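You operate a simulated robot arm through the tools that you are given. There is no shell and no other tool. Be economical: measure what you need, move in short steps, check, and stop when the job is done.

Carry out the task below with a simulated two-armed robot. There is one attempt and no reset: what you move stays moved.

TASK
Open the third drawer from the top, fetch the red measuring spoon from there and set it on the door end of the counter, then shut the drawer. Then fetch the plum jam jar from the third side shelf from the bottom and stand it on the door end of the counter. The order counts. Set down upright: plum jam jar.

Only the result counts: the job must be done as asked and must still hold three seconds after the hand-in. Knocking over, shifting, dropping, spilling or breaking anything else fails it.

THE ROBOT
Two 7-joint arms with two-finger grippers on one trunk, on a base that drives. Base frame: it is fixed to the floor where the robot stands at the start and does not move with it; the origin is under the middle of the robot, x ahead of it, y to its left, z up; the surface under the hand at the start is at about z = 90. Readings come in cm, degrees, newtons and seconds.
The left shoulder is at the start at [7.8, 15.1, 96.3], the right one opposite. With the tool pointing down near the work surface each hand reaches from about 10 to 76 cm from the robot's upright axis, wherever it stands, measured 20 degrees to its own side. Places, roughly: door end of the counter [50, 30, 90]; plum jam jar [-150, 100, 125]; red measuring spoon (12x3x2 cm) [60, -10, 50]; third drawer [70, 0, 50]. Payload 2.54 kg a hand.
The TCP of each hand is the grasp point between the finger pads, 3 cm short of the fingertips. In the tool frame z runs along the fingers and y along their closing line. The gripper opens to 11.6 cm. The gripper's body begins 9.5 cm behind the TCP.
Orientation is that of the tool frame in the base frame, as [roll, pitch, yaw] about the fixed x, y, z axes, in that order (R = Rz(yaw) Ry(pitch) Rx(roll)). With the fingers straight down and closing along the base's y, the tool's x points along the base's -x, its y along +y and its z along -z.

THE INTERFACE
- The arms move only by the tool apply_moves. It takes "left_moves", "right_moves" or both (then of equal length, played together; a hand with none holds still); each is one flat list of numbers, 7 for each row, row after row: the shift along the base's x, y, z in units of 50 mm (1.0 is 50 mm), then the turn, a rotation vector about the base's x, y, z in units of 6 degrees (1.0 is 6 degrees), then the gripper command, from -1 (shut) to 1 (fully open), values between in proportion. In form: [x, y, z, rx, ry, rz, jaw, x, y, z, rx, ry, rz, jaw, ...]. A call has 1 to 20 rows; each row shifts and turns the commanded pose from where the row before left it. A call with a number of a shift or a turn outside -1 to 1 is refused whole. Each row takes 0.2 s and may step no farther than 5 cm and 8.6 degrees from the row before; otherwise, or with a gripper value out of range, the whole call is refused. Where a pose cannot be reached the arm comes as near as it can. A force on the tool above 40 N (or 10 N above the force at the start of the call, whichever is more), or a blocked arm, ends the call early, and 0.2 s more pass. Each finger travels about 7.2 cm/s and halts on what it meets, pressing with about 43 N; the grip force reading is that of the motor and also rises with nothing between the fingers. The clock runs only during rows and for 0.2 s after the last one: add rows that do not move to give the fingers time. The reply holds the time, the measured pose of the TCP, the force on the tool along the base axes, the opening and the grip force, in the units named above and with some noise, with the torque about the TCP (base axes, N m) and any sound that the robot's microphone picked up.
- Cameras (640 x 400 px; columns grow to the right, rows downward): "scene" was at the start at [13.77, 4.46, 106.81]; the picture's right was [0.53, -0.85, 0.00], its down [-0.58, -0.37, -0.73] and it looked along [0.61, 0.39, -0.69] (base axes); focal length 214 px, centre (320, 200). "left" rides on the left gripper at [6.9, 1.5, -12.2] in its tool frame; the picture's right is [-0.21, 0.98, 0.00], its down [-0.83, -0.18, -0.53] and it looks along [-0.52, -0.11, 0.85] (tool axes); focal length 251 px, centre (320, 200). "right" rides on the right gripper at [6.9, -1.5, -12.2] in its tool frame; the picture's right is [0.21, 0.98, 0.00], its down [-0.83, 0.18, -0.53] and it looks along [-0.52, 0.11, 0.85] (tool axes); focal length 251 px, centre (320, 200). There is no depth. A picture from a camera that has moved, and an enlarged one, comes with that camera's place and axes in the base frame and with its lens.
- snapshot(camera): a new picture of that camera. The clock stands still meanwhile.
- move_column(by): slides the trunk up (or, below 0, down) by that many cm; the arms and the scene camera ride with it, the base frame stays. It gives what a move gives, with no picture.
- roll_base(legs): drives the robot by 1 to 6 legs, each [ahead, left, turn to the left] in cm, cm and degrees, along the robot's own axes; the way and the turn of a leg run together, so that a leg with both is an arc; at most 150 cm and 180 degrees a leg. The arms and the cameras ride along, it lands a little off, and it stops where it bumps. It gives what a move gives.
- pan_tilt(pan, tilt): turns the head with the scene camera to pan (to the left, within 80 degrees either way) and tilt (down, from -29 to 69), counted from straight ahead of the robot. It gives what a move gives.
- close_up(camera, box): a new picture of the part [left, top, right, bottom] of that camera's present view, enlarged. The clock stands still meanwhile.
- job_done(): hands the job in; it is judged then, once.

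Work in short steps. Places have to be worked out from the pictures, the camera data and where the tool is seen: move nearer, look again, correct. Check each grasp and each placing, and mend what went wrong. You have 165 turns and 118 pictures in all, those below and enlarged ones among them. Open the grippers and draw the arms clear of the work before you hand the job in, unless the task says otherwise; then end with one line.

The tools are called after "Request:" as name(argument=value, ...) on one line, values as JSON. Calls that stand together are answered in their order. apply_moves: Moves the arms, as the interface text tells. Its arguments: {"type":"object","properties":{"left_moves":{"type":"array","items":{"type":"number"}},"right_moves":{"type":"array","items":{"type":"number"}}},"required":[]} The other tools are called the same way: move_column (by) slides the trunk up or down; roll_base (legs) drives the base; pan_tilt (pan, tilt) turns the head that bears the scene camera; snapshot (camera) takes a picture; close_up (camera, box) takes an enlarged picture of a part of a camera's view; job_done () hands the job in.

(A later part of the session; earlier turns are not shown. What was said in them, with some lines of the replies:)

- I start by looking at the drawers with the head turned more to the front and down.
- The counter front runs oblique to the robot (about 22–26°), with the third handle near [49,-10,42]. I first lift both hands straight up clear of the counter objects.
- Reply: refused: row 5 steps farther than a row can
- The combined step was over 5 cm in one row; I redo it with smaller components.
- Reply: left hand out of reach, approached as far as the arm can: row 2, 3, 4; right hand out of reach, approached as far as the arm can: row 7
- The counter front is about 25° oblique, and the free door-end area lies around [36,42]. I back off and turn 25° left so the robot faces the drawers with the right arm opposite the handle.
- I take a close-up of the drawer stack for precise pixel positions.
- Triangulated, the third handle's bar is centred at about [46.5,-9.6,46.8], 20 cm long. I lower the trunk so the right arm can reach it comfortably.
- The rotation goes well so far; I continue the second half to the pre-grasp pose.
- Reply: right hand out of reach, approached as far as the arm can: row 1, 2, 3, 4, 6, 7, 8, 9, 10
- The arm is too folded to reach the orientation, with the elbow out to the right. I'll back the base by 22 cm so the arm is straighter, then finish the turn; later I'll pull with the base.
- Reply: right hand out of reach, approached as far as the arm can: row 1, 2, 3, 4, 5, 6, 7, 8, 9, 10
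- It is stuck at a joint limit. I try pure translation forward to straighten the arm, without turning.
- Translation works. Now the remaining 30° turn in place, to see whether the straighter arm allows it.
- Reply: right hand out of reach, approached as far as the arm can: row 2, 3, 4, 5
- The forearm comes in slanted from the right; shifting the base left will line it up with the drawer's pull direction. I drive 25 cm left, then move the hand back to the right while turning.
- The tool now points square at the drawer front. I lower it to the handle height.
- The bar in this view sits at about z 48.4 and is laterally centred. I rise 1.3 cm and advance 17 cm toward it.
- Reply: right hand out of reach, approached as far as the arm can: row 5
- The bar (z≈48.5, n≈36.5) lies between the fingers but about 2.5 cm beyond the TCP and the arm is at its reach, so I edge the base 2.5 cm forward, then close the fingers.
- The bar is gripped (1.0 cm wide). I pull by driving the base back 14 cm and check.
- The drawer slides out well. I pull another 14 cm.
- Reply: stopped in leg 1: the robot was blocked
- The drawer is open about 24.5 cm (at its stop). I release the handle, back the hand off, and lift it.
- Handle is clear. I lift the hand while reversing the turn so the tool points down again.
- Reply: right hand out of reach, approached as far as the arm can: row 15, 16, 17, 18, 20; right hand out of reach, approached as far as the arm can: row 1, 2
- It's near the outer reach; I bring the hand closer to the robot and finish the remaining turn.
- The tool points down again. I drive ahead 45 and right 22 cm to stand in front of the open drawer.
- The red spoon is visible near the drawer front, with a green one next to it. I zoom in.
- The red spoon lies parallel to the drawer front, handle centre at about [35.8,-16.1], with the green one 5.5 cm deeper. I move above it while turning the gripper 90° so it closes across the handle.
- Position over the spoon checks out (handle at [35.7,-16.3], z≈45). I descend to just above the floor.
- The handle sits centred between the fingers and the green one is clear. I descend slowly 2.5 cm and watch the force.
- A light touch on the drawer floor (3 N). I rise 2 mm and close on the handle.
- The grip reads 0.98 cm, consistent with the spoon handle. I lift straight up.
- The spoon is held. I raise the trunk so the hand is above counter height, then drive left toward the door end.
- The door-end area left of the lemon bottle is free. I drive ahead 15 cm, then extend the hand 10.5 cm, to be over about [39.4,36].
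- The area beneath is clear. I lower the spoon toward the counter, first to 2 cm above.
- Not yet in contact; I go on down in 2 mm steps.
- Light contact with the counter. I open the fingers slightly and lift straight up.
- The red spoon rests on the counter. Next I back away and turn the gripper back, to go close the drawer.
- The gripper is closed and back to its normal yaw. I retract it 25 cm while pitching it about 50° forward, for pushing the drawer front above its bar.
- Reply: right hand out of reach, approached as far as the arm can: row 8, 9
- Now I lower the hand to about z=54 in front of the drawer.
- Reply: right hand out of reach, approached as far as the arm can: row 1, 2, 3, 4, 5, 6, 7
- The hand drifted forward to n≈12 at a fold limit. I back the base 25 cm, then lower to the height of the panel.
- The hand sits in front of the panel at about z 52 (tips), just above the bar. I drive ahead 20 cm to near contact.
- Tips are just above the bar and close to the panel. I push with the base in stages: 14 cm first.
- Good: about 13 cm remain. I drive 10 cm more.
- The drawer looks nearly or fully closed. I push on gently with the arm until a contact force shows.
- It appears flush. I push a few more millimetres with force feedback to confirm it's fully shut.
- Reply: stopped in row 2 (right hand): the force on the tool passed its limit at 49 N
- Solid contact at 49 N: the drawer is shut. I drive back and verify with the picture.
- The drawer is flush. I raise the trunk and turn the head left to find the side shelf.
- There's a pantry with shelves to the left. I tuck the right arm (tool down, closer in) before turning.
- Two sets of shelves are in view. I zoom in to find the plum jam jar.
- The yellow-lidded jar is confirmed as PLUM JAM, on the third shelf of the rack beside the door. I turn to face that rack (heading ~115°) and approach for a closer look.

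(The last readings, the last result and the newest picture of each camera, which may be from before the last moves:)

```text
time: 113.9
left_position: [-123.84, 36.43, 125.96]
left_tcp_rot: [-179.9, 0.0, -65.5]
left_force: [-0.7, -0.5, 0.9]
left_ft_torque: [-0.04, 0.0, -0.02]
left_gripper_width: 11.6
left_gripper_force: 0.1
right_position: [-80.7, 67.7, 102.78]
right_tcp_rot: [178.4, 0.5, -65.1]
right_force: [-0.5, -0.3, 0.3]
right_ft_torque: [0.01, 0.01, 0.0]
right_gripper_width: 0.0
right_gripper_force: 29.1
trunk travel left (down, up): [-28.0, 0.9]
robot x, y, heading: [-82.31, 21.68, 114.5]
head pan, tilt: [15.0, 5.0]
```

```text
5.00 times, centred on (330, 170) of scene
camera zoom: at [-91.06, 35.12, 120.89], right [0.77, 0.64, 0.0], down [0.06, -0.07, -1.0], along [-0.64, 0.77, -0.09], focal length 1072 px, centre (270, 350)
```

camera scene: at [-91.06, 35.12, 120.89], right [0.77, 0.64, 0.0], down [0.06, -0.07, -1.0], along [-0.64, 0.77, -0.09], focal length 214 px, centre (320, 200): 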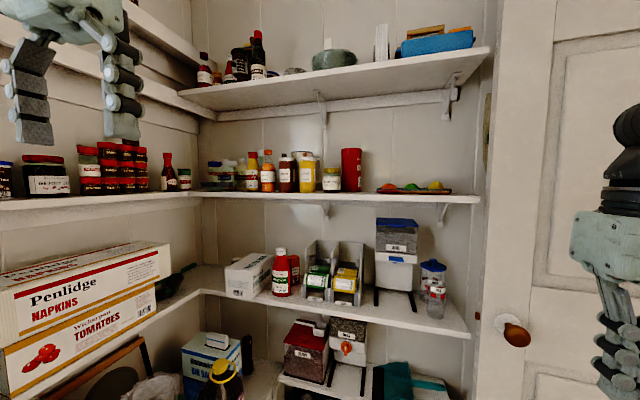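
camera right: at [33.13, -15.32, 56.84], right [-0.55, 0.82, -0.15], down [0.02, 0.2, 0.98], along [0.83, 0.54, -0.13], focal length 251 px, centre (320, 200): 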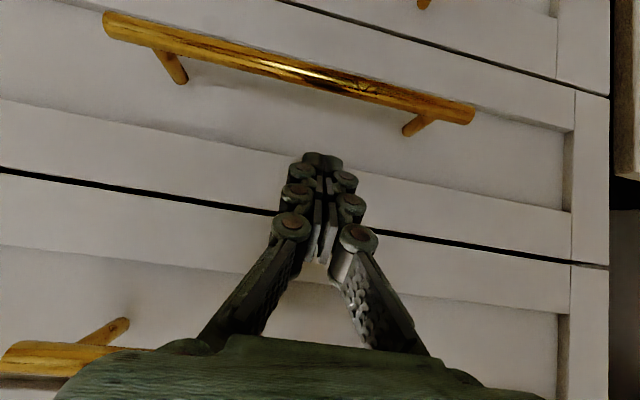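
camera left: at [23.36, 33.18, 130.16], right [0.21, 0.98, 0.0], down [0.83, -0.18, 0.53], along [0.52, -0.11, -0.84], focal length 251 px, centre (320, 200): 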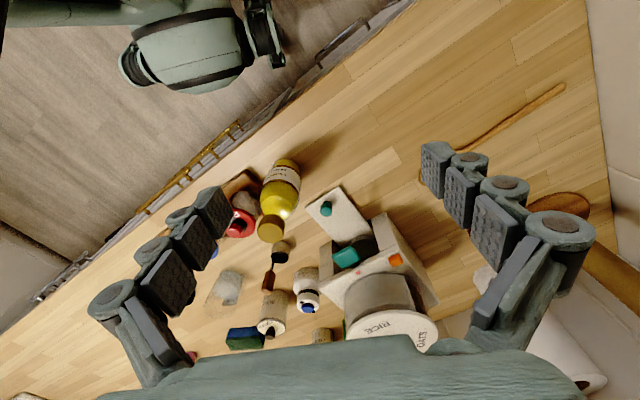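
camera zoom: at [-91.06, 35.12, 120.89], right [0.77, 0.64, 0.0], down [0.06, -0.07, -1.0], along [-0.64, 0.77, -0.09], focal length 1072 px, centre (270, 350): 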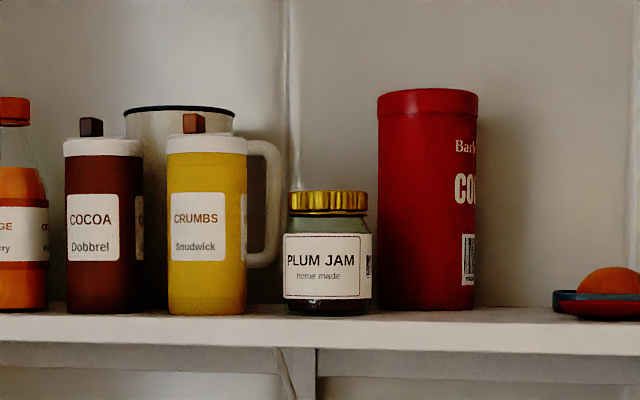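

The jar stands in front with the red can ~8 cm deeper at its right and the CRUMBS bottle ~3 cm to its left; base at z≈115.6, position roughly [-149,113]. I'll use the left arm: drive 25 cm closer, then pitch the left gripper forward by ~55°.

Request:
roll_base(legs=[[25, 0, 0]])

Request:
apply_moves(left_moves=[0, 0, 0.2, 0.85, 0.395, 0, 0.9, 0, 0, 0.2, 0.85, 0.395, 0, 0.9, 0, 0, 0.2, 0.85, 0.395, 0, 0.9, 0, 0, 0.2, 0.85, 0.395, 0, 0.9, 0, 0, 0.2, 0.85, 0.395, 0, 0.9])

Request:
snapshot(camera="left")

```text
time: 115.7
left_position: [-134.1, 59.1, 125.88]
left_tcp_rot: [179.9, 0.0, -65.5]
left_force: [-1.4, 0.7, 0.3]
left_ft_torque: [-0.06, 0.0, -0.01]
left_gripper_width: 11.61
left_gripper_force: 0.0
right_position: [-91.12, 90.33, 102.91]
right_tcp_rot: [178.6, 0.5, -65.2]
right_force: [-0.4, 0.6, -1.1]
right_ft_torque: [-0.04, 0.0, 0.0]
right_gripper_width: 0.0
right_gripper_force: 28.4
trunk travel left (down, up): [-28.0, 0.9]
robot x, y, heading: [-92.21, 44.06, 114.7]
head pan, tilt: [15.0, 5.0]
```

```text
time: 116.9
left_position: [-134.18, 59.0, 130.99]
left_tcp_rot: [179.8, 28.2, -65.4]
left_force: [1.1, 0.8, -1.1]
left_ft_torque: [0.03, -0.04, 0.01]
left_gripper_width: 11.02
left_gripper_force: 0.1
right_position: [-91.05, 90.35, 102.85]
right_tcp_rot: [178.5, 0.6, -65.1]
right_force: [-0.7, -0.9, 0.0]
right_ft_torque: [0.0, -0.01, 0.0]
right_gripper_width: 0.0
right_gripper_force: 28.4
trunk travel left (down, up): [-28.0, 0.9]
robot x, y, heading: [-93.29, 44.39, 114.7]
head pan, tilt: [15.0, 5.0]
```

```text
67 pictures are left
camera left: at [-130.59, 47.7, 138.44], right [-0.97, -0.24, 0.1], down [-0.03, 0.51, 0.86], along [-0.26, 0.83, -0.5], focal length 251 px, centre (320, 200)
```

left: 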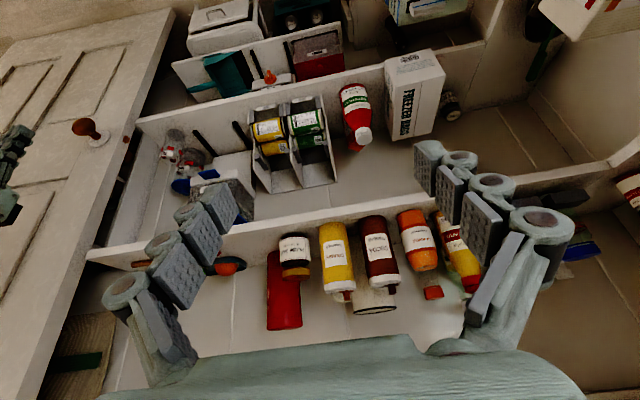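

Triangulated: the jar base is at about [-140,101,116.4], diameter ~6.5 cm, height ~9 cm. I move to a pre-grasp pose 14 cm short of it and finish pitching to ~55°.

Request:
apply_moves(left_moves=[0, 0.73, 0, 0.85, 0.395, 0, 0.65, 0, 0.73, 0, 0.85, 0.395, 0, 0.65, 0, 0.73, -0.3, 0.85, 0.395, 0, 0.65, 0, 0.73, -0.3, 0.85, 0.395, 0, 0.65, 0, 0.73, -0.3, 0.5, 0.23, 0, 0.65, 0, 0.73, -0.3, 0, 0, 0, 0.65, 0, 0.73, -0.3, 0, 0, 0, 0.65, 0, 0.73, -0.3, 0, 0, 0, 0.65])

Request:
snapshot(camera="left")

Request:
snapshot(camera="scene")

```text
time: 118.7
left_position: [-134.01, 88.18, 121.93]
left_tcp_rot: [179.6, 53.9, -65.5]
left_force: [0.7, 0.4, -0.4]
left_ft_torque: [0.0, 0.02, 0.01]
left_gripper_width: 9.56
left_gripper_force: 0.1
right_position: [-91.01, 90.35, 102.76]
right_tcp_rot: [178.5, 0.4, -65.1]
right_force: [0.4, 0.7, 0.1]
right_ft_torque: [-0.02, 0.01, 0.02]
right_gripper_width: 0.0
right_gripper_force: 28.9
trunk travel left (down, up): [-28.0, 0.9]
robot x, y, heading: [-92.5, 44.49, 114.5]
head pan, tilt: [15.0, 5.0]
```

```text
66 pictures are left
camera left: at [-129.76, 75.13, 123.48], right [-0.94, -0.29, 0.18], down [0.15, 0.13, 0.98], along [-0.31, 0.95, -0.08], focal length 251 px, centre (320, 200)
```

left: 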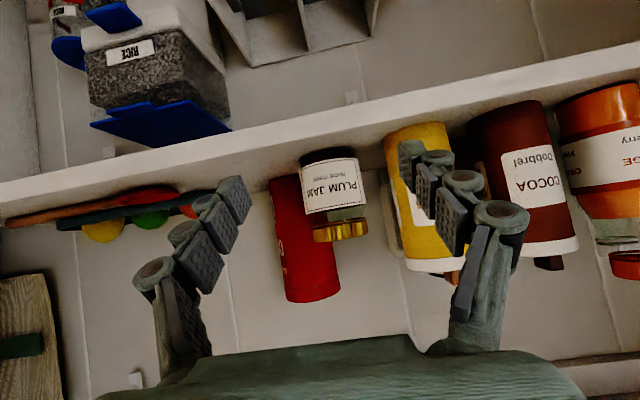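

```text
65 pictures are left
camera scene: at [-101.38, 57.79, 120.88], right [0.77, 0.64, 0.0], down [0.06, -0.07, -1.0], along [-0.63, 0.77, -0.09], focal length 214 px, centre (320, 200)
```

scene: 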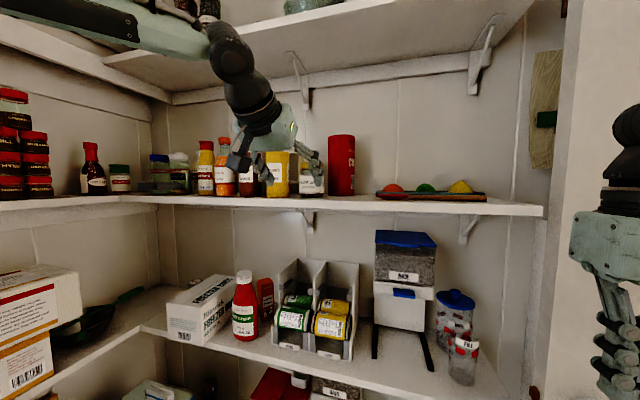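

Alignment laterally is within 1–2 mm. I narrow the opening to 8.4 cm, lower 1.2 cm and advance 8 cm, then look again.

Request:
apply_moves(left_moves=[0, 0, -0.24, 0, 0, 0, 0.45, -0.17, 0.362, 0, 0, 0, 0, 0.45, -0.17, 0.362, 0, 0, 0, 0, 0.45, -0.17, 0.362, 0, 0, 0, 0, 0.45, -0.17, 0.362, 0, 0, 0, 0, 0.45])

Request:
snapshot(camera="left")

Request:
close_up(camera="scene", box=[200, 100, 380, 220])

```text
time: 119.9
left_position: [-137.54, 95.46, 120.71]
left_tcp_rot: [179.7, 53.9, -65.6]
left_force: [-0.7, -0.1, -0.3]
left_ft_torque: [-0.05, -0.02, 0.03]
left_gripper_width: 8.44
left_gripper_force: 0.0
right_position: [-90.98, 90.3, 102.78]
right_tcp_rot: [178.5, 0.4, -65.1]
right_force: [0.3, 0.3, 0.6]
right_ft_torque: [-0.01, -0.03, 0.01]
right_gripper_width: 0.01
right_gripper_force: 28.8
trunk travel left (down, up): [-28.0, 0.9]
robot x, y, heading: [-92.94, 44.21, 114.3]
head pan, tilt: [15.0, 5.0]
```

```text
64 pictures are left
camera left: at [-133.16, 82.35, 122.3], right [-0.94, -0.29, 0.18], down [0.15, 0.13, 0.98], along [-0.31, 0.95, -0.08], focal length 251 px, centre (320, 200)
```

left: 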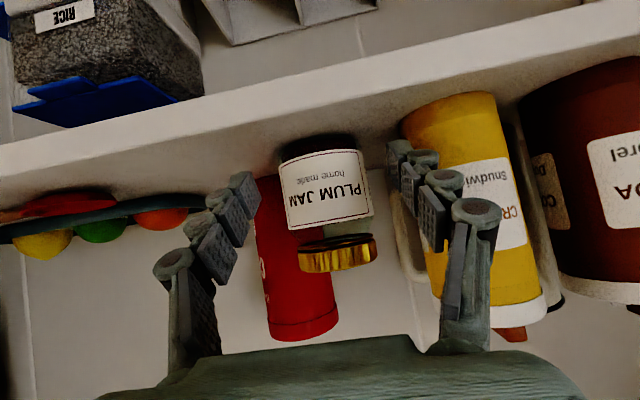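

```text
3.33 times, centred on (290, 160) of scene
camera zoom: at [-101.4, 57.74, 120.89], right [0.77, 0.64, 0.0], down [0.06, -0.07, -1.0], along [-0.63, 0.77, -0.09], focal length 715 px, centre (420, 333)
```

zoom: 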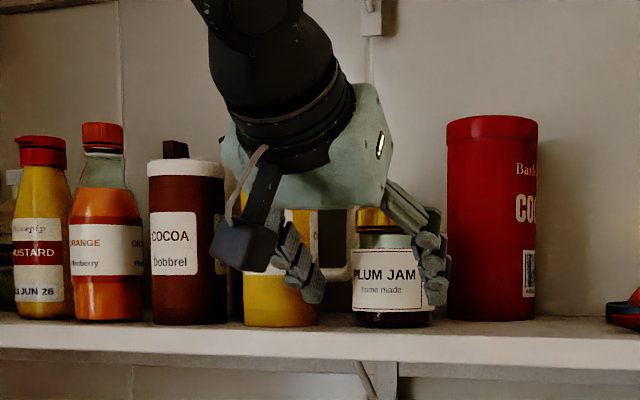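

Fingers straddle the jar with ~1 cm each side. Jar centre is about 8 cm beyond the TCP; I advance 7.5 cm slowly.

Request:
apply_moves(left_moves=[-0.128, 0.272, 0, 0, 0, 0, 0.45, -0.128, 0.272, 0, 0, 0, 0, 0.45, -0.128, 0.272, 0, 0, 0, 0, 0.45, -0.128, 0.272, 0, 0, 0, 0, 0.45, -0.128, 0.272, 0, 0, 0, 0, 0.45])

Request:
snapshot(camera="left")

Request:
close_up(camera="scene", box=[200, 100, 380, 220])

```text
time: 121.1
left_position: [-140.86, 102.39, 120.78]
left_tcp_rot: [179.6, 53.9, -65.4]
left_force: [0.5, 0.0, -0.4]
left_ft_torque: [0.01, -0.02, 0.01]
left_gripper_width: 8.36
left_gripper_force: 0.1
right_position: [-91.01, 90.29, 102.83]
right_tcp_rot: [178.5, 0.5, -65.2]
right_force: [-1.1, 0.4, -0.1]
right_ft_torque: [-0.03, 0.03, 0.01]
right_gripper_width: 0.0
right_gripper_force: 28.7
trunk travel left (down, up): [-28.0, 0.9]
robot x, y, heading: [-92.72, 44.39, 114.6]
head pan, tilt: [15.0, 5.0]
```

```text
62 pictures are left
camera left: at [-136.38, 89.15, 122.32], right [-0.94, -0.29, 0.18], down [0.15, 0.13, 0.98], along [-0.31, 0.95, -0.08], focal length 251 px, centre (320, 200)
```

left: 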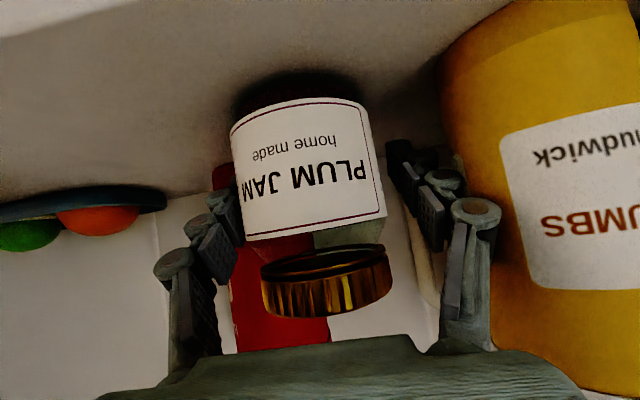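

```text
3.33 times, centred on (290, 160) of scene
camera zoom: at [-101.4, 57.74, 120.89], right [0.77, 0.64, 0.0], down [0.06, -0.07, -1.0], along [-0.63, 0.77, -0.09], focal length 715 px, centre (420, 333)
```

zoom: 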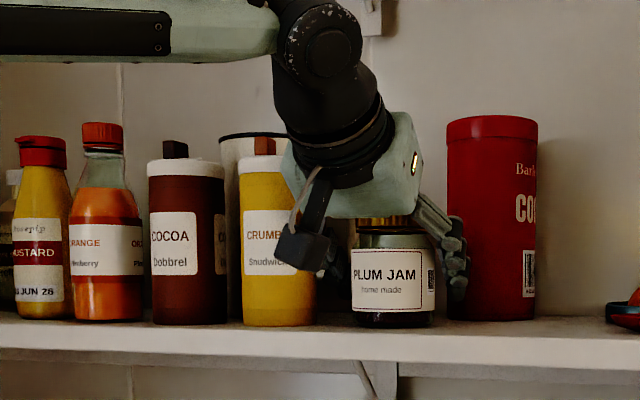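

TCP is at the jar's axis depth; jar sits ~0.5 cm toward the right finger. I shift 0.4 cm that way and close gently.

Request:
apply_moves(left_moves=[0.072, 0.034, 0, 0, 0, 0, 0.45, 0, 0, 0, 0, 0, 0, 0.25, 0, 0, 0, 0, 0, 0, 0.15, 0, 0, 0, 0, 0, 0, 0.05, 0, 0, 0, 0, 0, 0, -0.1, 0, 0, 0, 0, 0, 0, -0.2, 0, 0, 0, 0, 0, 0, -0.2])

Request:
snapshot(camera="left")

```text
time: 122.7
left_position: [-140.44, 102.45, 120.72]
left_tcp_rot: [179.6, 54.0, -65.5]
left_force: [-0.6, -1.0, 0.8]
left_ft_torque: [-0.06, 0.02, -0.04]
left_gripper_width: 6.31
left_gripper_force: 42.9
right_position: [-91.07, 90.35, 102.79]
right_tcp_rot: [178.5, 0.5, -65.1]
right_force: [-0.3, -0.5, -0.9]
right_ft_torque: [-0.03, -0.04, -0.03]
right_gripper_width: 0.0
right_gripper_force: 28.2
trunk travel left (down, up): [-28.0, 0.9]
robot x, y, heading: [-92.44, 44.3, 114.6]
head pan, tilt: [15.0, 5.0]
```

```text
60 pictures are left
camera left: at [-136.01, 89.22, 122.37], right [-0.94, -0.29, 0.18], down [0.15, 0.13, 0.98], along [-0.31, 0.95, -0.08], focal length 251 px, centre (320, 200)
```

left: 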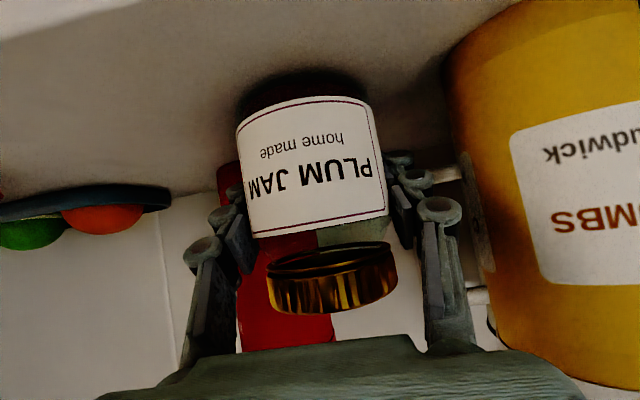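

The jar is gripped (6.3 cm). I lift it 5 cm straight up.

Request:
apply_moves(left_moves=[0, 0, 0.2, 0, 0, 0, -0.3, 0, 0, 0.4, 0, 0, 0, -0.3, 0, 0, 0.4, 0, 0, 0, -0.3])

Request:
close_up(camera="scene", box=[200, 80, 400, 220])

```text
time: 123.5
left_position: [-140.52, 102.45, 125.55]
left_tcp_rot: [179.6, 53.9, -65.5]
left_force: [-0.4, 0.6, -4.1]
left_ft_torque: [0.03, 0.02, -0.01]
left_gripper_width: 6.31
left_gripper_force: 42.6
right_position: [-90.96, 90.41, 102.78]
right_tcp_rot: [178.6, 0.3, -65.1]
right_force: [-0.3, -0.1, -0.8]
right_ft_torque: [-0.01, 0.01, 0.01]
right_gripper_width: 0.0
right_gripper_force: 28.4
trunk travel left (down, up): [-28.0, 0.9]
robot x, y, heading: [-92.82, 44.13, 114.7]
head pan, tilt: [15.0, 5.0]
```

```text
2.86 times, centred on (300, 150) of scene
camera zoom: at [-101.43, 57.76, 120.88], right [0.77, 0.64, 0.0], down [0.06, -0.07, -1.0], along [-0.63, 0.77, -0.09], focal length 613 px, centre (377, 343)
```

zoom: 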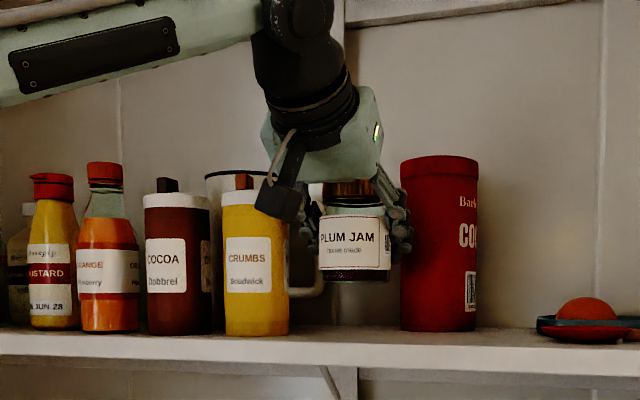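

The jar is lifted, upright, with neighbours undisturbed. I back straight out 45 cm and then turn right 90° to face the counter.

Request:
roll_base(legs=[[-45, 0, 0]])

Request:
snapshot(camera="scene")

Request:
roll_base(legs=[[0, 0, -90]])

Request:
pan_tilt(pan=0, tilt=30)

Request:
snapshot(camera="scene")

```text
time: 126.2
left_position: [-121.67, 61.68, 125.74]
left_tcp_rot: [179.6, 53.9, -65.7]
left_force: [0.8, 0.3, -3.2]
left_ft_torque: [0.04, 0.0, -0.02]
left_gripper_width: 6.31
left_gripper_force: 43.3
right_position: [-72.31, 49.34, 102.9]
right_tcp_rot: [178.4, 0.6, -65.2]
right_force: [-0.2, 0.1, -0.2]
right_ft_torque: [0.0, 0.05, 0.0]
right_gripper_width: 0.01
right_gripper_force: 29.1
trunk travel left (down, up): [-28.0, 0.9]
robot x, y, heading: [-74.0, 3.42, 114.6]
head pan, tilt: [15.0, 5.0]
```

```text
58 pictures are left
camera scene: at [-82.74, 16.89, 120.9], right [0.77, 0.64, 0.0], down [0.06, -0.07, -1.0], along [-0.63, 0.77, -0.09], focal length 214 px, centre (320, 200)
```

scene: 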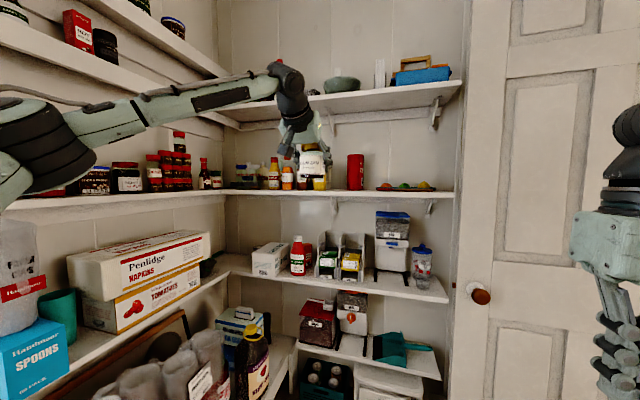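

```text
time: 130.5
left_position: [-16.12, 51.19, 125.6]
left_tcp_rot: [179.6, 53.8, -155.5]
left_force: [0.5, -0.6, -3.8]
left_ft_torque: [0.05, -0.04, -0.02]
left_gripper_width: 6.31
left_gripper_force: 43.4
right_position: [-28.25, 1.95, 102.76]
right_tcp_rot: [178.5, 0.4, -155.1]
right_force: [0.2, -0.9, 0.5]
right_ft_torque: [-0.01, -0.03, -0.03]
right_gripper_width: 0.0
right_gripper_force: 29.1
trunk travel left (down, up): [-28.0, 0.9]
robot x, y, heading: [-74.05, 3.48, 24.6]
head pan, tilt: [15.0, 5.0]
```

```text
time: 131.4
left_position: [-16.0, 51.3, 125.63]
left_tcp_rot: [179.5, 53.9, -155.5]
left_force: [0.3, -0.6, -3.1]
left_ft_torque: [0.02, -0.07, 0.01]
left_gripper_width: 6.32
left_gripper_force: 42.7
right_position: [-28.13, 1.93, 102.93]
right_tcp_rot: [178.4, 0.4, -155.1]
right_force: [-0.3, -0.5, -0.4]
right_ft_torque: [-0.02, 0.01, 0.0]
right_gripper_width: 0.0
right_gripper_force: 28.5
trunk travel left (down, up): [-28.0, 0.9]
robot x, y, heading: [-74.0, 3.57, 24.7]
head pan, tilt: [0.0, 30.0]
```

```text
57 pictures are left
camera scene: at [-59.65, 10.23, 116.85], right [0.42, -0.91, 0.0], down [-0.45, -0.21, -0.87], along [0.79, 0.36, -0.5], focal length 214 px, centre (320, 200)
```

scene: 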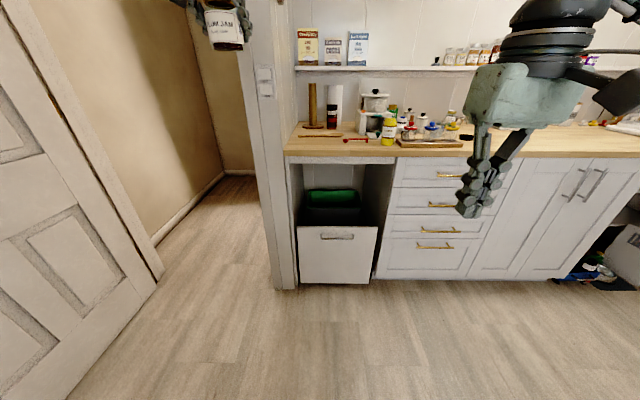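

The jar is held upright. I shift right 23 cm, then ahead 30 cm, to bring it in front of the free door-end spot left of the red spoon.

Request:
roll_base(legs=[[0, -23, 0], [30, 0, 0]])

Request:
pan_tilt(pan=20, tilt=38)

Request:
snapshot(camera="scene")

Request:
snapshot(camera="left")

```text
time: 135.9
left_position: [20.45, 43.06, 125.61]
left_tcp_rot: [179.6, 53.7, -155.4]
left_force: [0.1, 0.7, -4.0]
left_ft_torque: [0.02, -0.05, 0.03]
left_gripper_width: 6.29
left_gripper_force: 42.2
right_position: [8.44, -6.4, 102.81]
right_tcp_rot: [178.5, 0.4, -155.0]
right_force: [0.7, 0.0, 0.1]
right_ft_torque: [-0.01, 0.05, 0.02]
right_gripper_width: 0.0
right_gripper_force: 28.6
trunk travel left (down, up): [-28.0, 0.9]
robot x, y, heading: [-37.57, -4.77, 24.4]
head pan, tilt: [0.0, 30.0]
```

```text
time: 136.7
left_position: [20.4, 43.12, 125.69]
left_tcp_rot: [179.6, 54.0, -155.6]
left_force: [1.0, -0.2, -4.0]
left_ft_torque: [0.06, -0.04, 0.05]
left_gripper_width: 6.33
left_gripper_force: 42.7
right_position: [8.37, -6.4, 102.85]
right_tcp_rot: [178.5, 0.5, -155.1]
right_force: [0.2, -0.5, 0.1]
right_ft_torque: [0.06, -0.01, -0.06]
right_gripper_width: 0.01
right_gripper_force: 27.7
trunk travel left (down, up): [-28.0, 0.9]
robot x, y, heading: [-37.29, -4.82, 24.5]
head pan, tilt: [20.0, 38.0]
```

```text
56 pictures are left
camera scene: at [-25.21, 4.2, 115.61], right [0.7, -0.71, 0.0], down [-0.44, -0.43, -0.79], along [0.56, 0.55, -0.62], focal length 214 px, centre (320, 200)
```

scene: 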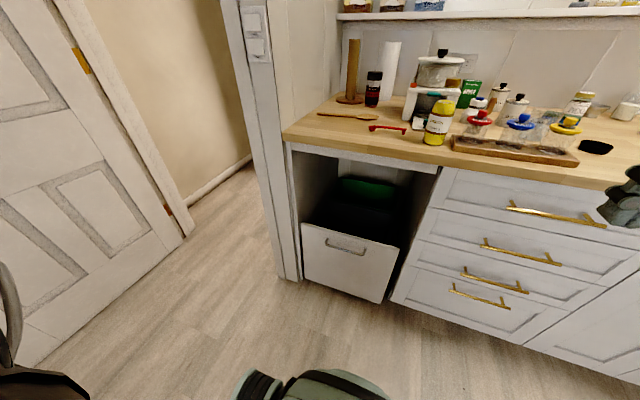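

```text
55 pictures are left
camera left: at [7.05, 38.68, 127.24], right [-0.3, 0.94, 0.18], down [0.13, -0.14, 0.98], along [0.95, 0.31, -0.08], focal length 251 px, centre (320, 200)
```

left: 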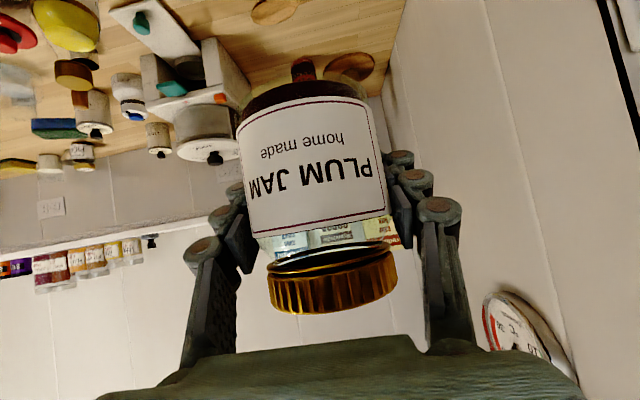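

The hand is at e≈-30, n≈37, well above the counter. I drive ahead 13 cm and check before lowering.

Request:
roll_base(legs=[[13, 0, 0]])

Request:
pan_tilt(pan=30, tilt=15)

Request:
snapshot(camera="scene")

```text
time: 138.0
left_position: [32.32, 48.55, 125.68]
left_tcp_rot: [179.5, 53.9, -155.6]
left_force: [1.3, -0.1, -4.6]
left_ft_torque: [0.01, -0.05, 0.01]
left_gripper_width: 6.32
left_gripper_force: 42.7
right_position: [20.27, -0.94, 102.81]
right_tcp_rot: [178.5, 0.3, -155.0]
right_force: [-0.4, 0.5, 0.1]
right_ft_torque: [-0.04, 0.0, 0.05]
right_gripper_width: 0.0
right_gripper_force: 29.2
trunk travel left (down, up): [-28.0, 0.9]
robot x, y, heading: [-25.97, 0.64, 24.4]
head pan, tilt: [20.0, 38.0]
```

```text
time: 138.8
left_position: [32.23, 48.56, 125.6]
left_tcp_rot: [179.6, 53.8, -155.5]
left_force: [0.1, 0.2, -3.4]
left_ft_torque: [0.06, -0.09, 0.03]
left_gripper_width: 6.31
left_gripper_force: 43.4
right_position: [20.2, -1.11, 102.82]
right_tcp_rot: [178.5, 0.4, -155.0]
right_force: [0.3, 0.5, -1.2]
right_ft_torque: [-0.01, 0.0, 0.03]
right_gripper_width: 0.0
right_gripper_force: 28.1
trunk travel left (down, up): [-28.0, 0.9]
robot x, y, heading: [-25.8, 0.71, 24.5]
head pan, tilt: [30.0, 15.0]
```

```text
54 pictures are left
camera scene: at [-14.19, 11.15, 119.26], right [0.82, -0.58, 0.0], down [-0.15, -0.21, -0.97], along [0.56, 0.79, -0.26], focal length 214 px, centre (320, 200)
```

scene: 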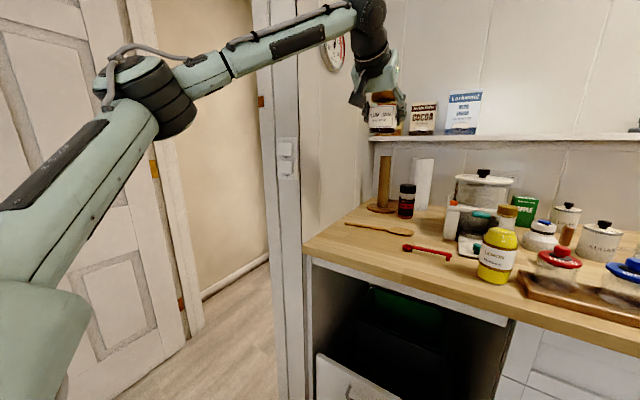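

The arm clears the door frame, and the spot below is free (spoon bowl to the right). I shift 1.2 cm left and lower the trunk 26 cm.

Request:
apply_moves(left_moves=[-0.1, 0.22, 0, 0, 0, 0, -0.3])

Request:
move_column(by=-24)

Request:
pan_tilt(pan=25, tilt=15)

Request:
snapshot(camera="scene")

Request:
snapshot(camera="left")

```text
time: 139.2
left_position: [31.62, 49.55, 125.56]
left_tcp_rot: [179.6, 53.9, -155.4]
left_force: [-0.3, -0.1, -4.0]
left_ft_torque: [0.01, -0.08, -0.03]
left_gripper_width: 6.33
left_gripper_force: 43.3
right_position: [20.12, -0.92, 102.86]
right_tcp_rot: [178.5, 0.5, -155.0]
right_force: [0.2, 0.7, 0.3]
right_ft_torque: [-0.02, 0.01, -0.01]
right_gripper_width: 0.0
right_gripper_force: 28.4
trunk travel left (down, up): [-28.0, 0.9]
robot x, y, heading: [-25.8, 0.65, 24.7]
head pan, tilt: [30.0, 15.0]
```

```text
time: 141.7
left_position: [31.69, 49.61, 101.64]
left_tcp_rot: [179.6, 54.0, -155.5]
left_force: [0.6, 0.9, -4.1]
left_ft_torque: [0.02, -0.05, -0.02]
left_gripper_width: 6.31
left_gripper_force: 43.3
right_position: [19.97, -1.03, 78.76]
right_tcp_rot: [178.6, 0.5, -154.9]
right_force: [0.6, 0.0, 0.8]
right_ft_torque: [0.02, 0.04, 0.0]
right_gripper_width: 0.01
right_gripper_force: 28.9
trunk travel left (down, up): [-4.0, 24.9]
robot x, y, heading: [-25.88, 0.58, 24.4]
head pan, tilt: [30.0, 15.0]
```

```text
time: 142.4
left_position: [31.63, 49.62, 101.74]
left_tcp_rot: [179.5, 53.9, -155.5]
left_force: [-0.3, 0.1, -4.3]
left_ft_torque: [-0.01, -0.04, 0.01]
left_gripper_width: 6.32
left_gripper_force: 42.5
right_position: [20.05, -1.12, 78.81]
right_tcp_rot: [178.5, 0.4, -155.1]
right_force: [-0.3, -0.3, 0.3]
right_ft_torque: [0.0, 0.01, 0.04]
right_gripper_width: 0.0
right_gripper_force: 28.4
trunk travel left (down, up): [-4.0, 24.9]
robot x, y, heading: [-25.92, 0.46, 24.6]
head pan, tilt: [25.0, 15.0]
```

```text
53 pictures are left
camera scene: at [-13.57, 10.64, 95.27], right [0.76, -0.65, 0.0], down [-0.17, -0.2, -0.97], along [0.63, 0.74, -0.26], focal length 214 px, centre (320, 200)
```

scene: 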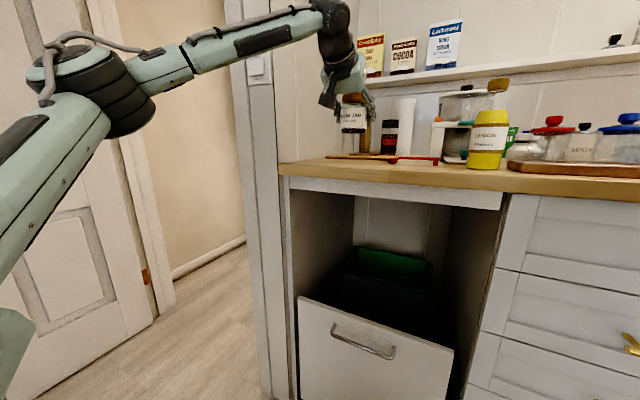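

```text
52 pictures are left
camera left: at [18.27, 45.19, 103.22], right [-0.3, 0.94, 0.18], down [0.13, -0.14, 0.98], along [0.95, 0.31, -0.08], focal length 251 px, centre (320, 200)
```

left: 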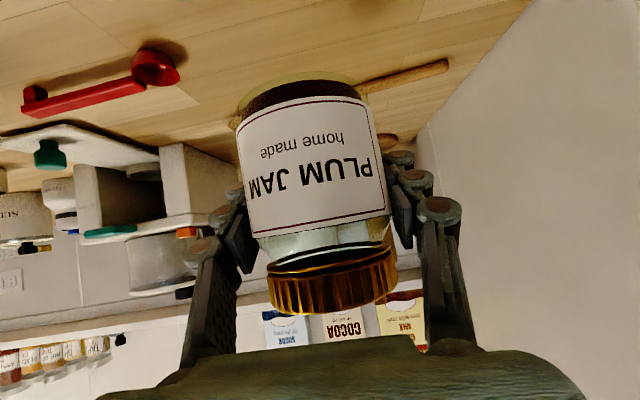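

The path is clear. I lower the jar 6 cm, then in small steps until contact.

Request:
apply_moves(left_moves=[0, 0, -0.4, 0, 0, 0, -0.3, 0, 0, -0.4, 0, 0, 0, -0.3, 0, 0, -0.3, 0, 0, 0, -0.3])

Request:
apply_moves(left_moves=[0, 0, -0.06, 0, 0, 0, -0.3, 0, 0, -0.06, 0, 0, 0, -0.3, 0, 0, -0.06, 0, 0, 0, -0.3])

Request:
snapshot(camera="left")

```text
time: 143.2
left_position: [31.51, 49.38, 96.12]
left_tcp_rot: [179.7, 53.9, -155.4]
left_force: [0.8, -0.3, -3.6]
left_ft_torque: [0.04, -0.03, -0.03]
left_gripper_width: 6.29
left_gripper_force: 43.0
right_position: [20.11, -0.93, 78.77]
right_tcp_rot: [178.6, 0.5, -155.0]
right_force: [-0.5, 0.3, 0.1]
right_ft_torque: [0.0, -0.02, -0.02]
right_gripper_width: 0.01
right_gripper_force: 28.5
trunk travel left (down, up): [-4.0, 24.9]
robot x, y, heading: [-25.74, 0.51, 24.6]
head pan, tilt: [25.0, 15.0]
```

```text
time: 144.0
left_position: [31.62, 49.53, 95.26]
left_tcp_rot: [179.6, 53.8, -155.4]
left_force: [-1.3, 0.3, -4.2]
left_ft_torque: [0.06, -0.09, -0.02]
left_gripper_width: 6.31
left_gripper_force: 43.0
right_position: [20.14, -0.99, 78.86]
right_tcp_rot: [178.4, 0.4, -155.0]
right_force: [-0.5, -0.5, 1.2]
right_ft_torque: [-0.02, 0.0, -0.01]
right_gripper_width: 0.03
right_gripper_force: 28.5
trunk travel left (down, up): [-4.0, 24.9]
robot x, y, heading: [-25.87, 0.18, 24.5]
head pan, tilt: [25.0, 15.0]
```

```text
51 pictures are left
camera left: at [18.29, 45.18, 96.82], right [-0.29, 0.94, 0.18], down [0.13, -0.14, 0.98], along [0.95, 0.31, -0.08], focal length 251 px, centre (320, 200)
```

left: 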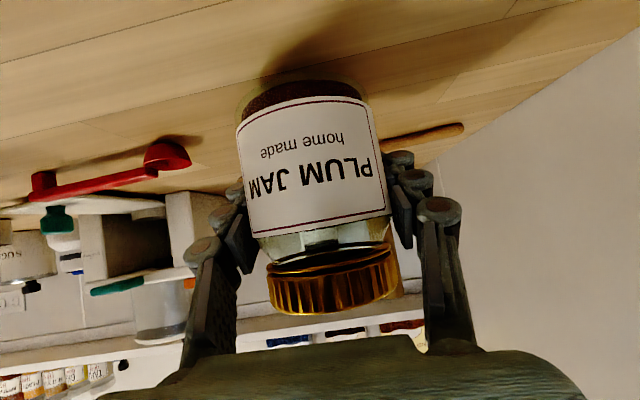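

Not yet in contact; I continue in 2 mm steps.

Request:
apply_moves(left_moves=[0, 0, -0.04, 0, 0, 0, -0.3, 0, 0, -0.04, 0, 0, 0, -0.3, 0, 0, -0.04, 0, 0, 0, -0.3])

```text
time: 144.8
left_position: [31.7, 49.48, 94.7]
left_tcp_rot: [179.6, 53.7, -155.3]
left_force: [0.0, -0.4, -3.4]
left_ft_torque: [0.0, -0.06, -0.01]
left_gripper_width: 6.3
left_gripper_force: 42.6
right_position: [20.12, -0.97, 78.79]
right_tcp_rot: [178.5, 0.5, -155.1]
right_force: [0.1, -0.3, 0.1]
right_ft_torque: [0.02, 0.0, 0.01]
right_gripper_width: 0.0
right_gripper_force: 28.9
trunk travel left (down, up): [-4.0, 24.9]
robot x, y, heading: [-25.92, 0.97, 24.7]
head pan, tilt: [25.0, 15.0]
```

Request:
apply_moves(left_moves=[0, 0, -0.04, 0, 0, 0, -0.3, 0, 0, -0.04, 0, 0, 0, -0.3])

Request:
close_up(camera="scene", box=[290, 60, 470, 190])

```text
time: 145.4
left_position: [31.62, 49.7, 94.13]
left_tcp_rot: [179.5, 53.9, -155.5]
left_force: [0.4, 0.5, -3.7]
left_ft_torque: [0.03, -0.07, -0.03]
left_gripper_width: 6.31
left_gripper_force: 43.1
right_position: [20.17, -1.01, 78.88]
right_tcp_rot: [178.5, 0.5, -155.0]
right_force: [-0.5, -0.1, 0.0]
right_ft_torque: [0.0, -0.04, 0.01]
right_gripper_width: 0.01
right_gripper_force: 28.4
trunk travel left (down, up): [-4.0, 24.9]
robot x, y, heading: [-25.78, 0.53, 24.6]
head pan, tilt: [25.0, 15.0]
```

```text
3.08 times, centred on (380, 125) of scene
camera zoom: at [-13.57, 10.64, 95.27], right [0.76, -0.65, 0.0], down [-0.17, -0.2, -0.97], along [0.63, 0.74, -0.26], focal length 660 px, centre (135, 431)
```

zoom: 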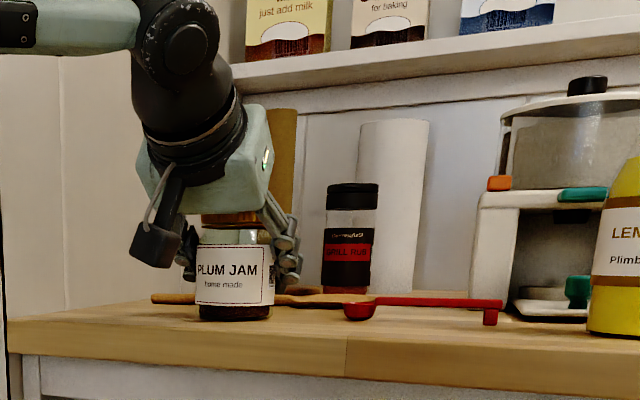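

Just above the counter; a few more 1.5 mm steps.

Request:
apply_moves(left_moves=[0, 0, -0.03, 0, 0, 0, -0.3, 0, 0, -0.03, 0, 0, 0, -0.3])

```text
time: 146.0
left_position: [31.51, 49.52, 94.09]
left_tcp_rot: [179.6, 54.3, -155.4]
left_force: [3.2, 2.5, 6.7]
left_ft_torque: [0.1, 0.32, -0.11]
left_gripper_width: 6.31
left_gripper_force: 43.4
right_position: [20.02, -1.11, 78.86]
right_tcp_rot: [178.5, 0.5, -155.0]
right_force: [-0.1, -0.3, 1.0]
right_ft_torque: [-0.02, -0.01, 0.02]
right_gripper_width: 0.01
right_gripper_force: 28.6
trunk travel left (down, up): [-4.0, 24.9]
robot x, y, heading: [-25.64, 0.65, 24.7]
head pan, tilt: [25.0, 15.0]
```

Contact reached (+10 N). I relax 1 mm, open to ~8 cm, and look.

Request:
apply_moves(left_moves=[0, 0, 0.02, 0, 0, 0, -0.1, 0, 0, 0, 0, 0, 0, 0.1, 0, 0, 0, 0, 0, 0, 0.2, 0, 0, 0, 0, 0, 0, 0.36, 0, 0, 0, 0, 0, 0, 0.36])

Request:
snapshot(camera="left")

```text
time: 147.2
left_position: [31.65, 49.53, 94.22]
left_tcp_rot: [179.6, 53.9, -155.5]
left_force: [0.0, -0.1, 0.2]
left_ft_torque: [-0.02, 0.01, -0.02]
left_gripper_width: 7.9
left_gripper_force: 0.0
right_position: [20.16, -0.94, 78.93]
right_tcp_rot: [178.4, 0.4, -155.0]
right_force: [-0.9, 0.0, -0.8]
right_ft_torque: [-0.01, -0.04, -0.03]
right_gripper_width: 0.01
right_gripper_force: 28.6
trunk travel left (down, up): [-4.0, 24.9]
robot x, y, heading: [-26.04, 0.66, 24.3]
head pan, tilt: [25.0, 15.0]
```

```text
49 pictures are left
camera left: at [18.25, 45.15, 95.66], right [-0.3, 0.94, 0.18], down [0.13, -0.14, 0.98], along [0.95, 0.31, -0.08], focal length 251 px, centre (320, 200)
```

left: 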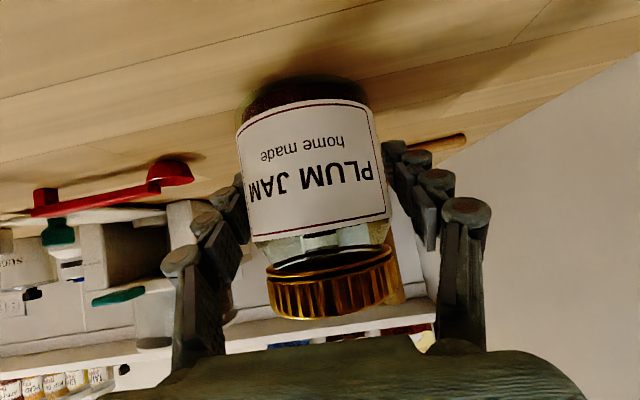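

Released and centred between the fingers. I withdraw straight back 14 cm.

Request:
apply_moves(left_moves=[-0.27, -0.126, 0, 0, 0, 0, 0.36, -0.27, -0.126, 0, 0, 0, 0, 0.36, -0.27, -0.126, 0, 0, 0, 0, 0.36, -0.27, -0.126, 0, 0, 0, 0, 0.36, -0.5, -0.23, 0, 0, 0, 0, 0.36, -0.5, -0.23, 0, 0, 0, 0, 0.36, -0.5, -0.23, 0, 0, 0, 0, 0.36])

Request:
snapshot(camera="scene")

```text
time: 148.8
left_position: [18.69, 43.43, 94.0]
left_tcp_rot: [179.5, 53.8, -155.5]
left_force: [0.0, 0.4, -0.1]
left_ft_torque: [0.0, -0.02, -0.03]
left_gripper_width: 7.88
left_gripper_force: 0.1
right_position: [20.18, -1.09, 78.86]
right_tcp_rot: [178.5, 0.5, -155.1]
right_force: [-0.6, -1.0, 0.3]
right_ft_torque: [0.05, 0.02, 0.0]
right_gripper_width: 0.0
right_gripper_force: 28.7
trunk travel left (down, up): [-4.0, 24.9]
robot x, y, heading: [-25.66, 0.52, 24.7]
head pan, tilt: [25.0, 15.0]
```

```text
48 pictures are left
camera scene: at [-13.59, 10.62, 95.28], right [0.76, -0.65, 0.0], down [-0.17, -0.2, -0.97], along [0.63, 0.74, -0.26], focal length 214 px, centre (320, 200)
```

scene: 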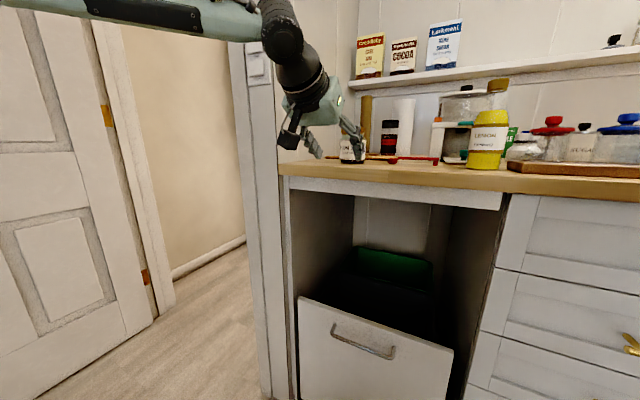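

The hand is clear of the jar. I back the base 25 cm, open both grippers and take a last check picture.

Request:
roll_base(legs=[[-25, 0, 0]])

Request:
apply_moves(left_moves=[0, 0, 0, 0, 0, 0, 0.7, 0, 0, 0, 0, 0, 0, 1, 0, 0, 0, 0, 0, 0, 1], right_moves=[0, 0, 0, 0, 0, 0, 0, 0, 0, 0, 0, 0, 0, 0, 0, 0, 0, 0, 0, 0, 0])

Request:
move_column(by=22)

Request:
pan_tilt(pan=15, tilt=30)

Request:
snapshot(camera="scene")

```text
time: 150.6
left_position: [-3.84, 33.2, 94.03]
left_tcp_rot: [179.6, 53.9, -155.4]
left_force: [-0.3, -0.4, 0.4]
left_ft_torque: [0.03, 0.0, -0.03]
left_gripper_width: 7.91
left_gripper_force: 0.1
right_position: [-2.39, -11.23, 78.83]
right_tcp_rot: [178.5, 0.4, -154.9]
right_force: [0.4, -0.1, 0.5]
right_ft_torque: [-0.01, 0.0, 0.0]
right_gripper_width: 0.0
right_gripper_force: 28.9
trunk travel left (down, up): [-4.0, 24.9]
robot x, y, heading: [-48.29, -9.33, 24.7]
head pan, tilt: [25.0, 15.0]
```

```text
time: 151.4
left_position: [-3.92, 33.2, 94.11]
left_tcp_rot: [179.6, 53.9, -155.4]
left_force: [0.2, 0.0, -0.1]
left_ft_torque: [-0.02, 0.03, 0.0]
left_gripper_width: 11.59
left_gripper_force: 0.0
right_position: [-2.38, -11.26, 78.77]
right_tcp_rot: [178.5, 0.5, -155.0]
right_force: [-0.7, -0.8, 0.1]
right_ft_torque: [0.0, -0.01, 0.0]
right_gripper_width: 5.79
right_gripper_force: 0.1
trunk travel left (down, up): [-4.0, 24.9]
robot x, y, heading: [-48.22, -9.71, 24.8]
head pan, tilt: [25.0, 15.0]
```

```text
time: 153.7
left_position: [-3.72, 33.23, 116.09]
left_tcp_rot: [179.6, 53.9, -155.3]
left_force: [0.4, -0.1, 0.0]
left_ft_torque: [0.0, -0.02, -0.01]
left_gripper_width: 11.59
left_gripper_force: 0.0
right_position: [-2.47, -11.41, 100.81]
right_tcp_rot: [178.4, 0.5, -154.9]
right_force: [-0.1, 0.0, -0.2]
right_ft_torque: [0.02, 0.05, 0.02]
right_gripper_width: 5.81
right_gripper_force: 0.1
trunk travel left (down, up): [-26.0, 2.9]
robot x, y, heading: [-48.07, -9.98, 24.4]
head pan, tilt: [25.0, 15.0]
```

```text
time: 154.5
left_position: [-3.79, 33.05, 116.03]
left_tcp_rot: [179.6, 53.9, -155.4]
left_force: [-0.7, 0.3, -0.3]
left_ft_torque: [-0.02, -0.01, 0.01]
left_gripper_width: 11.58
left_gripper_force: 0.0
right_position: [-2.42, -11.32, 100.83]
right_tcp_rot: [178.6, 0.5, -155.0]
right_force: [0.0, 0.4, -0.5]
right_ft_torque: [-0.01, -0.01, -0.01]
right_gripper_width: 5.79
right_gripper_force: 0.1
trunk travel left (down, up): [-26.0, 2.9]
robot x, y, heading: [-48.08, -9.59, 24.7]
head pan, tilt: [15.0, 30.0]
```

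```text
47 pictures are left
camera scene: at [-35.14, -1.02, 114.86], right [0.64, -0.77, 0.0], down [-0.38, -0.32, -0.87], along [0.67, 0.55, -0.5], focal length 214 px, centre (320, 200)
```

scene: 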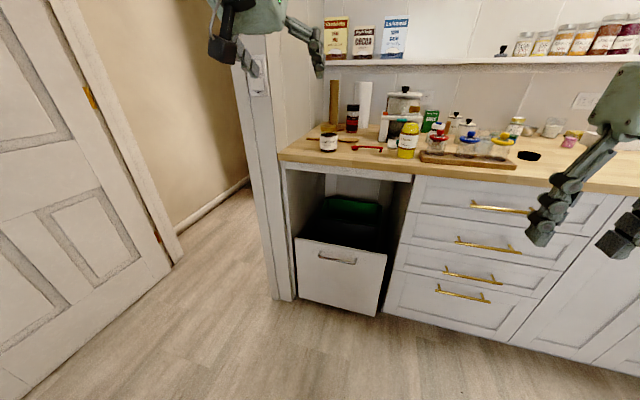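

Request:
close_up(camera="scene", box=[270, 80, 460, 200])

Request:
close_up(camera="scene", box=[370, 170, 600, 350])

```text
3.33 times, centred on (365, 140) of scene
camera zoom: at [-35.14, -1.02, 114.86], right [0.64, -0.77, 0.0], down [-0.38, -0.32, -0.87], along [0.67, 0.55, -0.5], focal length 715 px, centre (170, 400)
```

zoom: 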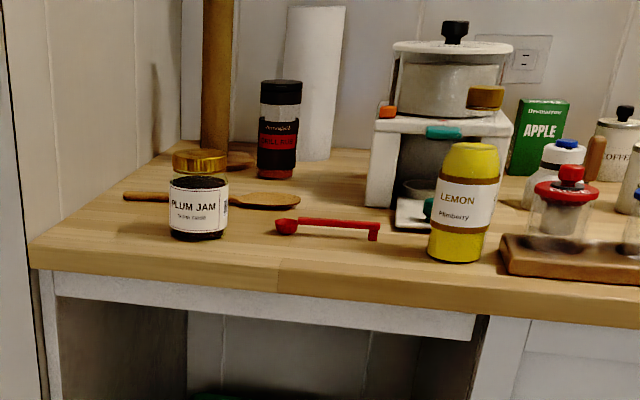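

```text
2.22 times, centred on (485, 260) of scene
camera zoom: at [-35.14, -1.02, 114.86], right [0.64, -0.77, 0.0], down [-0.38, -0.32, -0.87], along [0.67, 0.55, -0.5], focal length 477 px, centre (-47, 67)
```

zoom: 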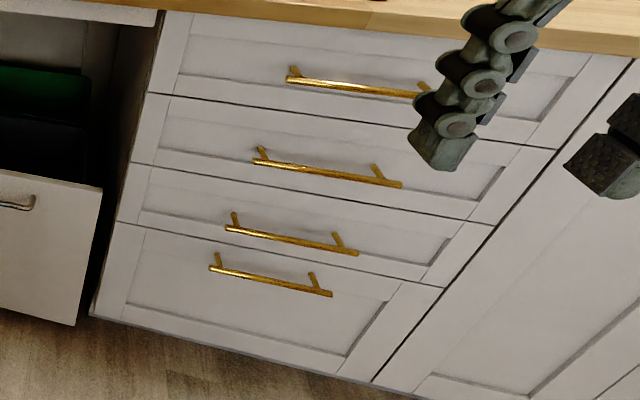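

The jar stands upright and the red spoon lies on the door end of the counter. All drawers are shut and both hands are clear, so I hand in the job.

Request:
job_done()

```text
The job is handed in.
```

The red measuring spoon is on the door end of the counter, the third drawer is shut, and the plum jam jar stands upright on the door end near the spoon. I saw nothing else disturbed in the pictures.
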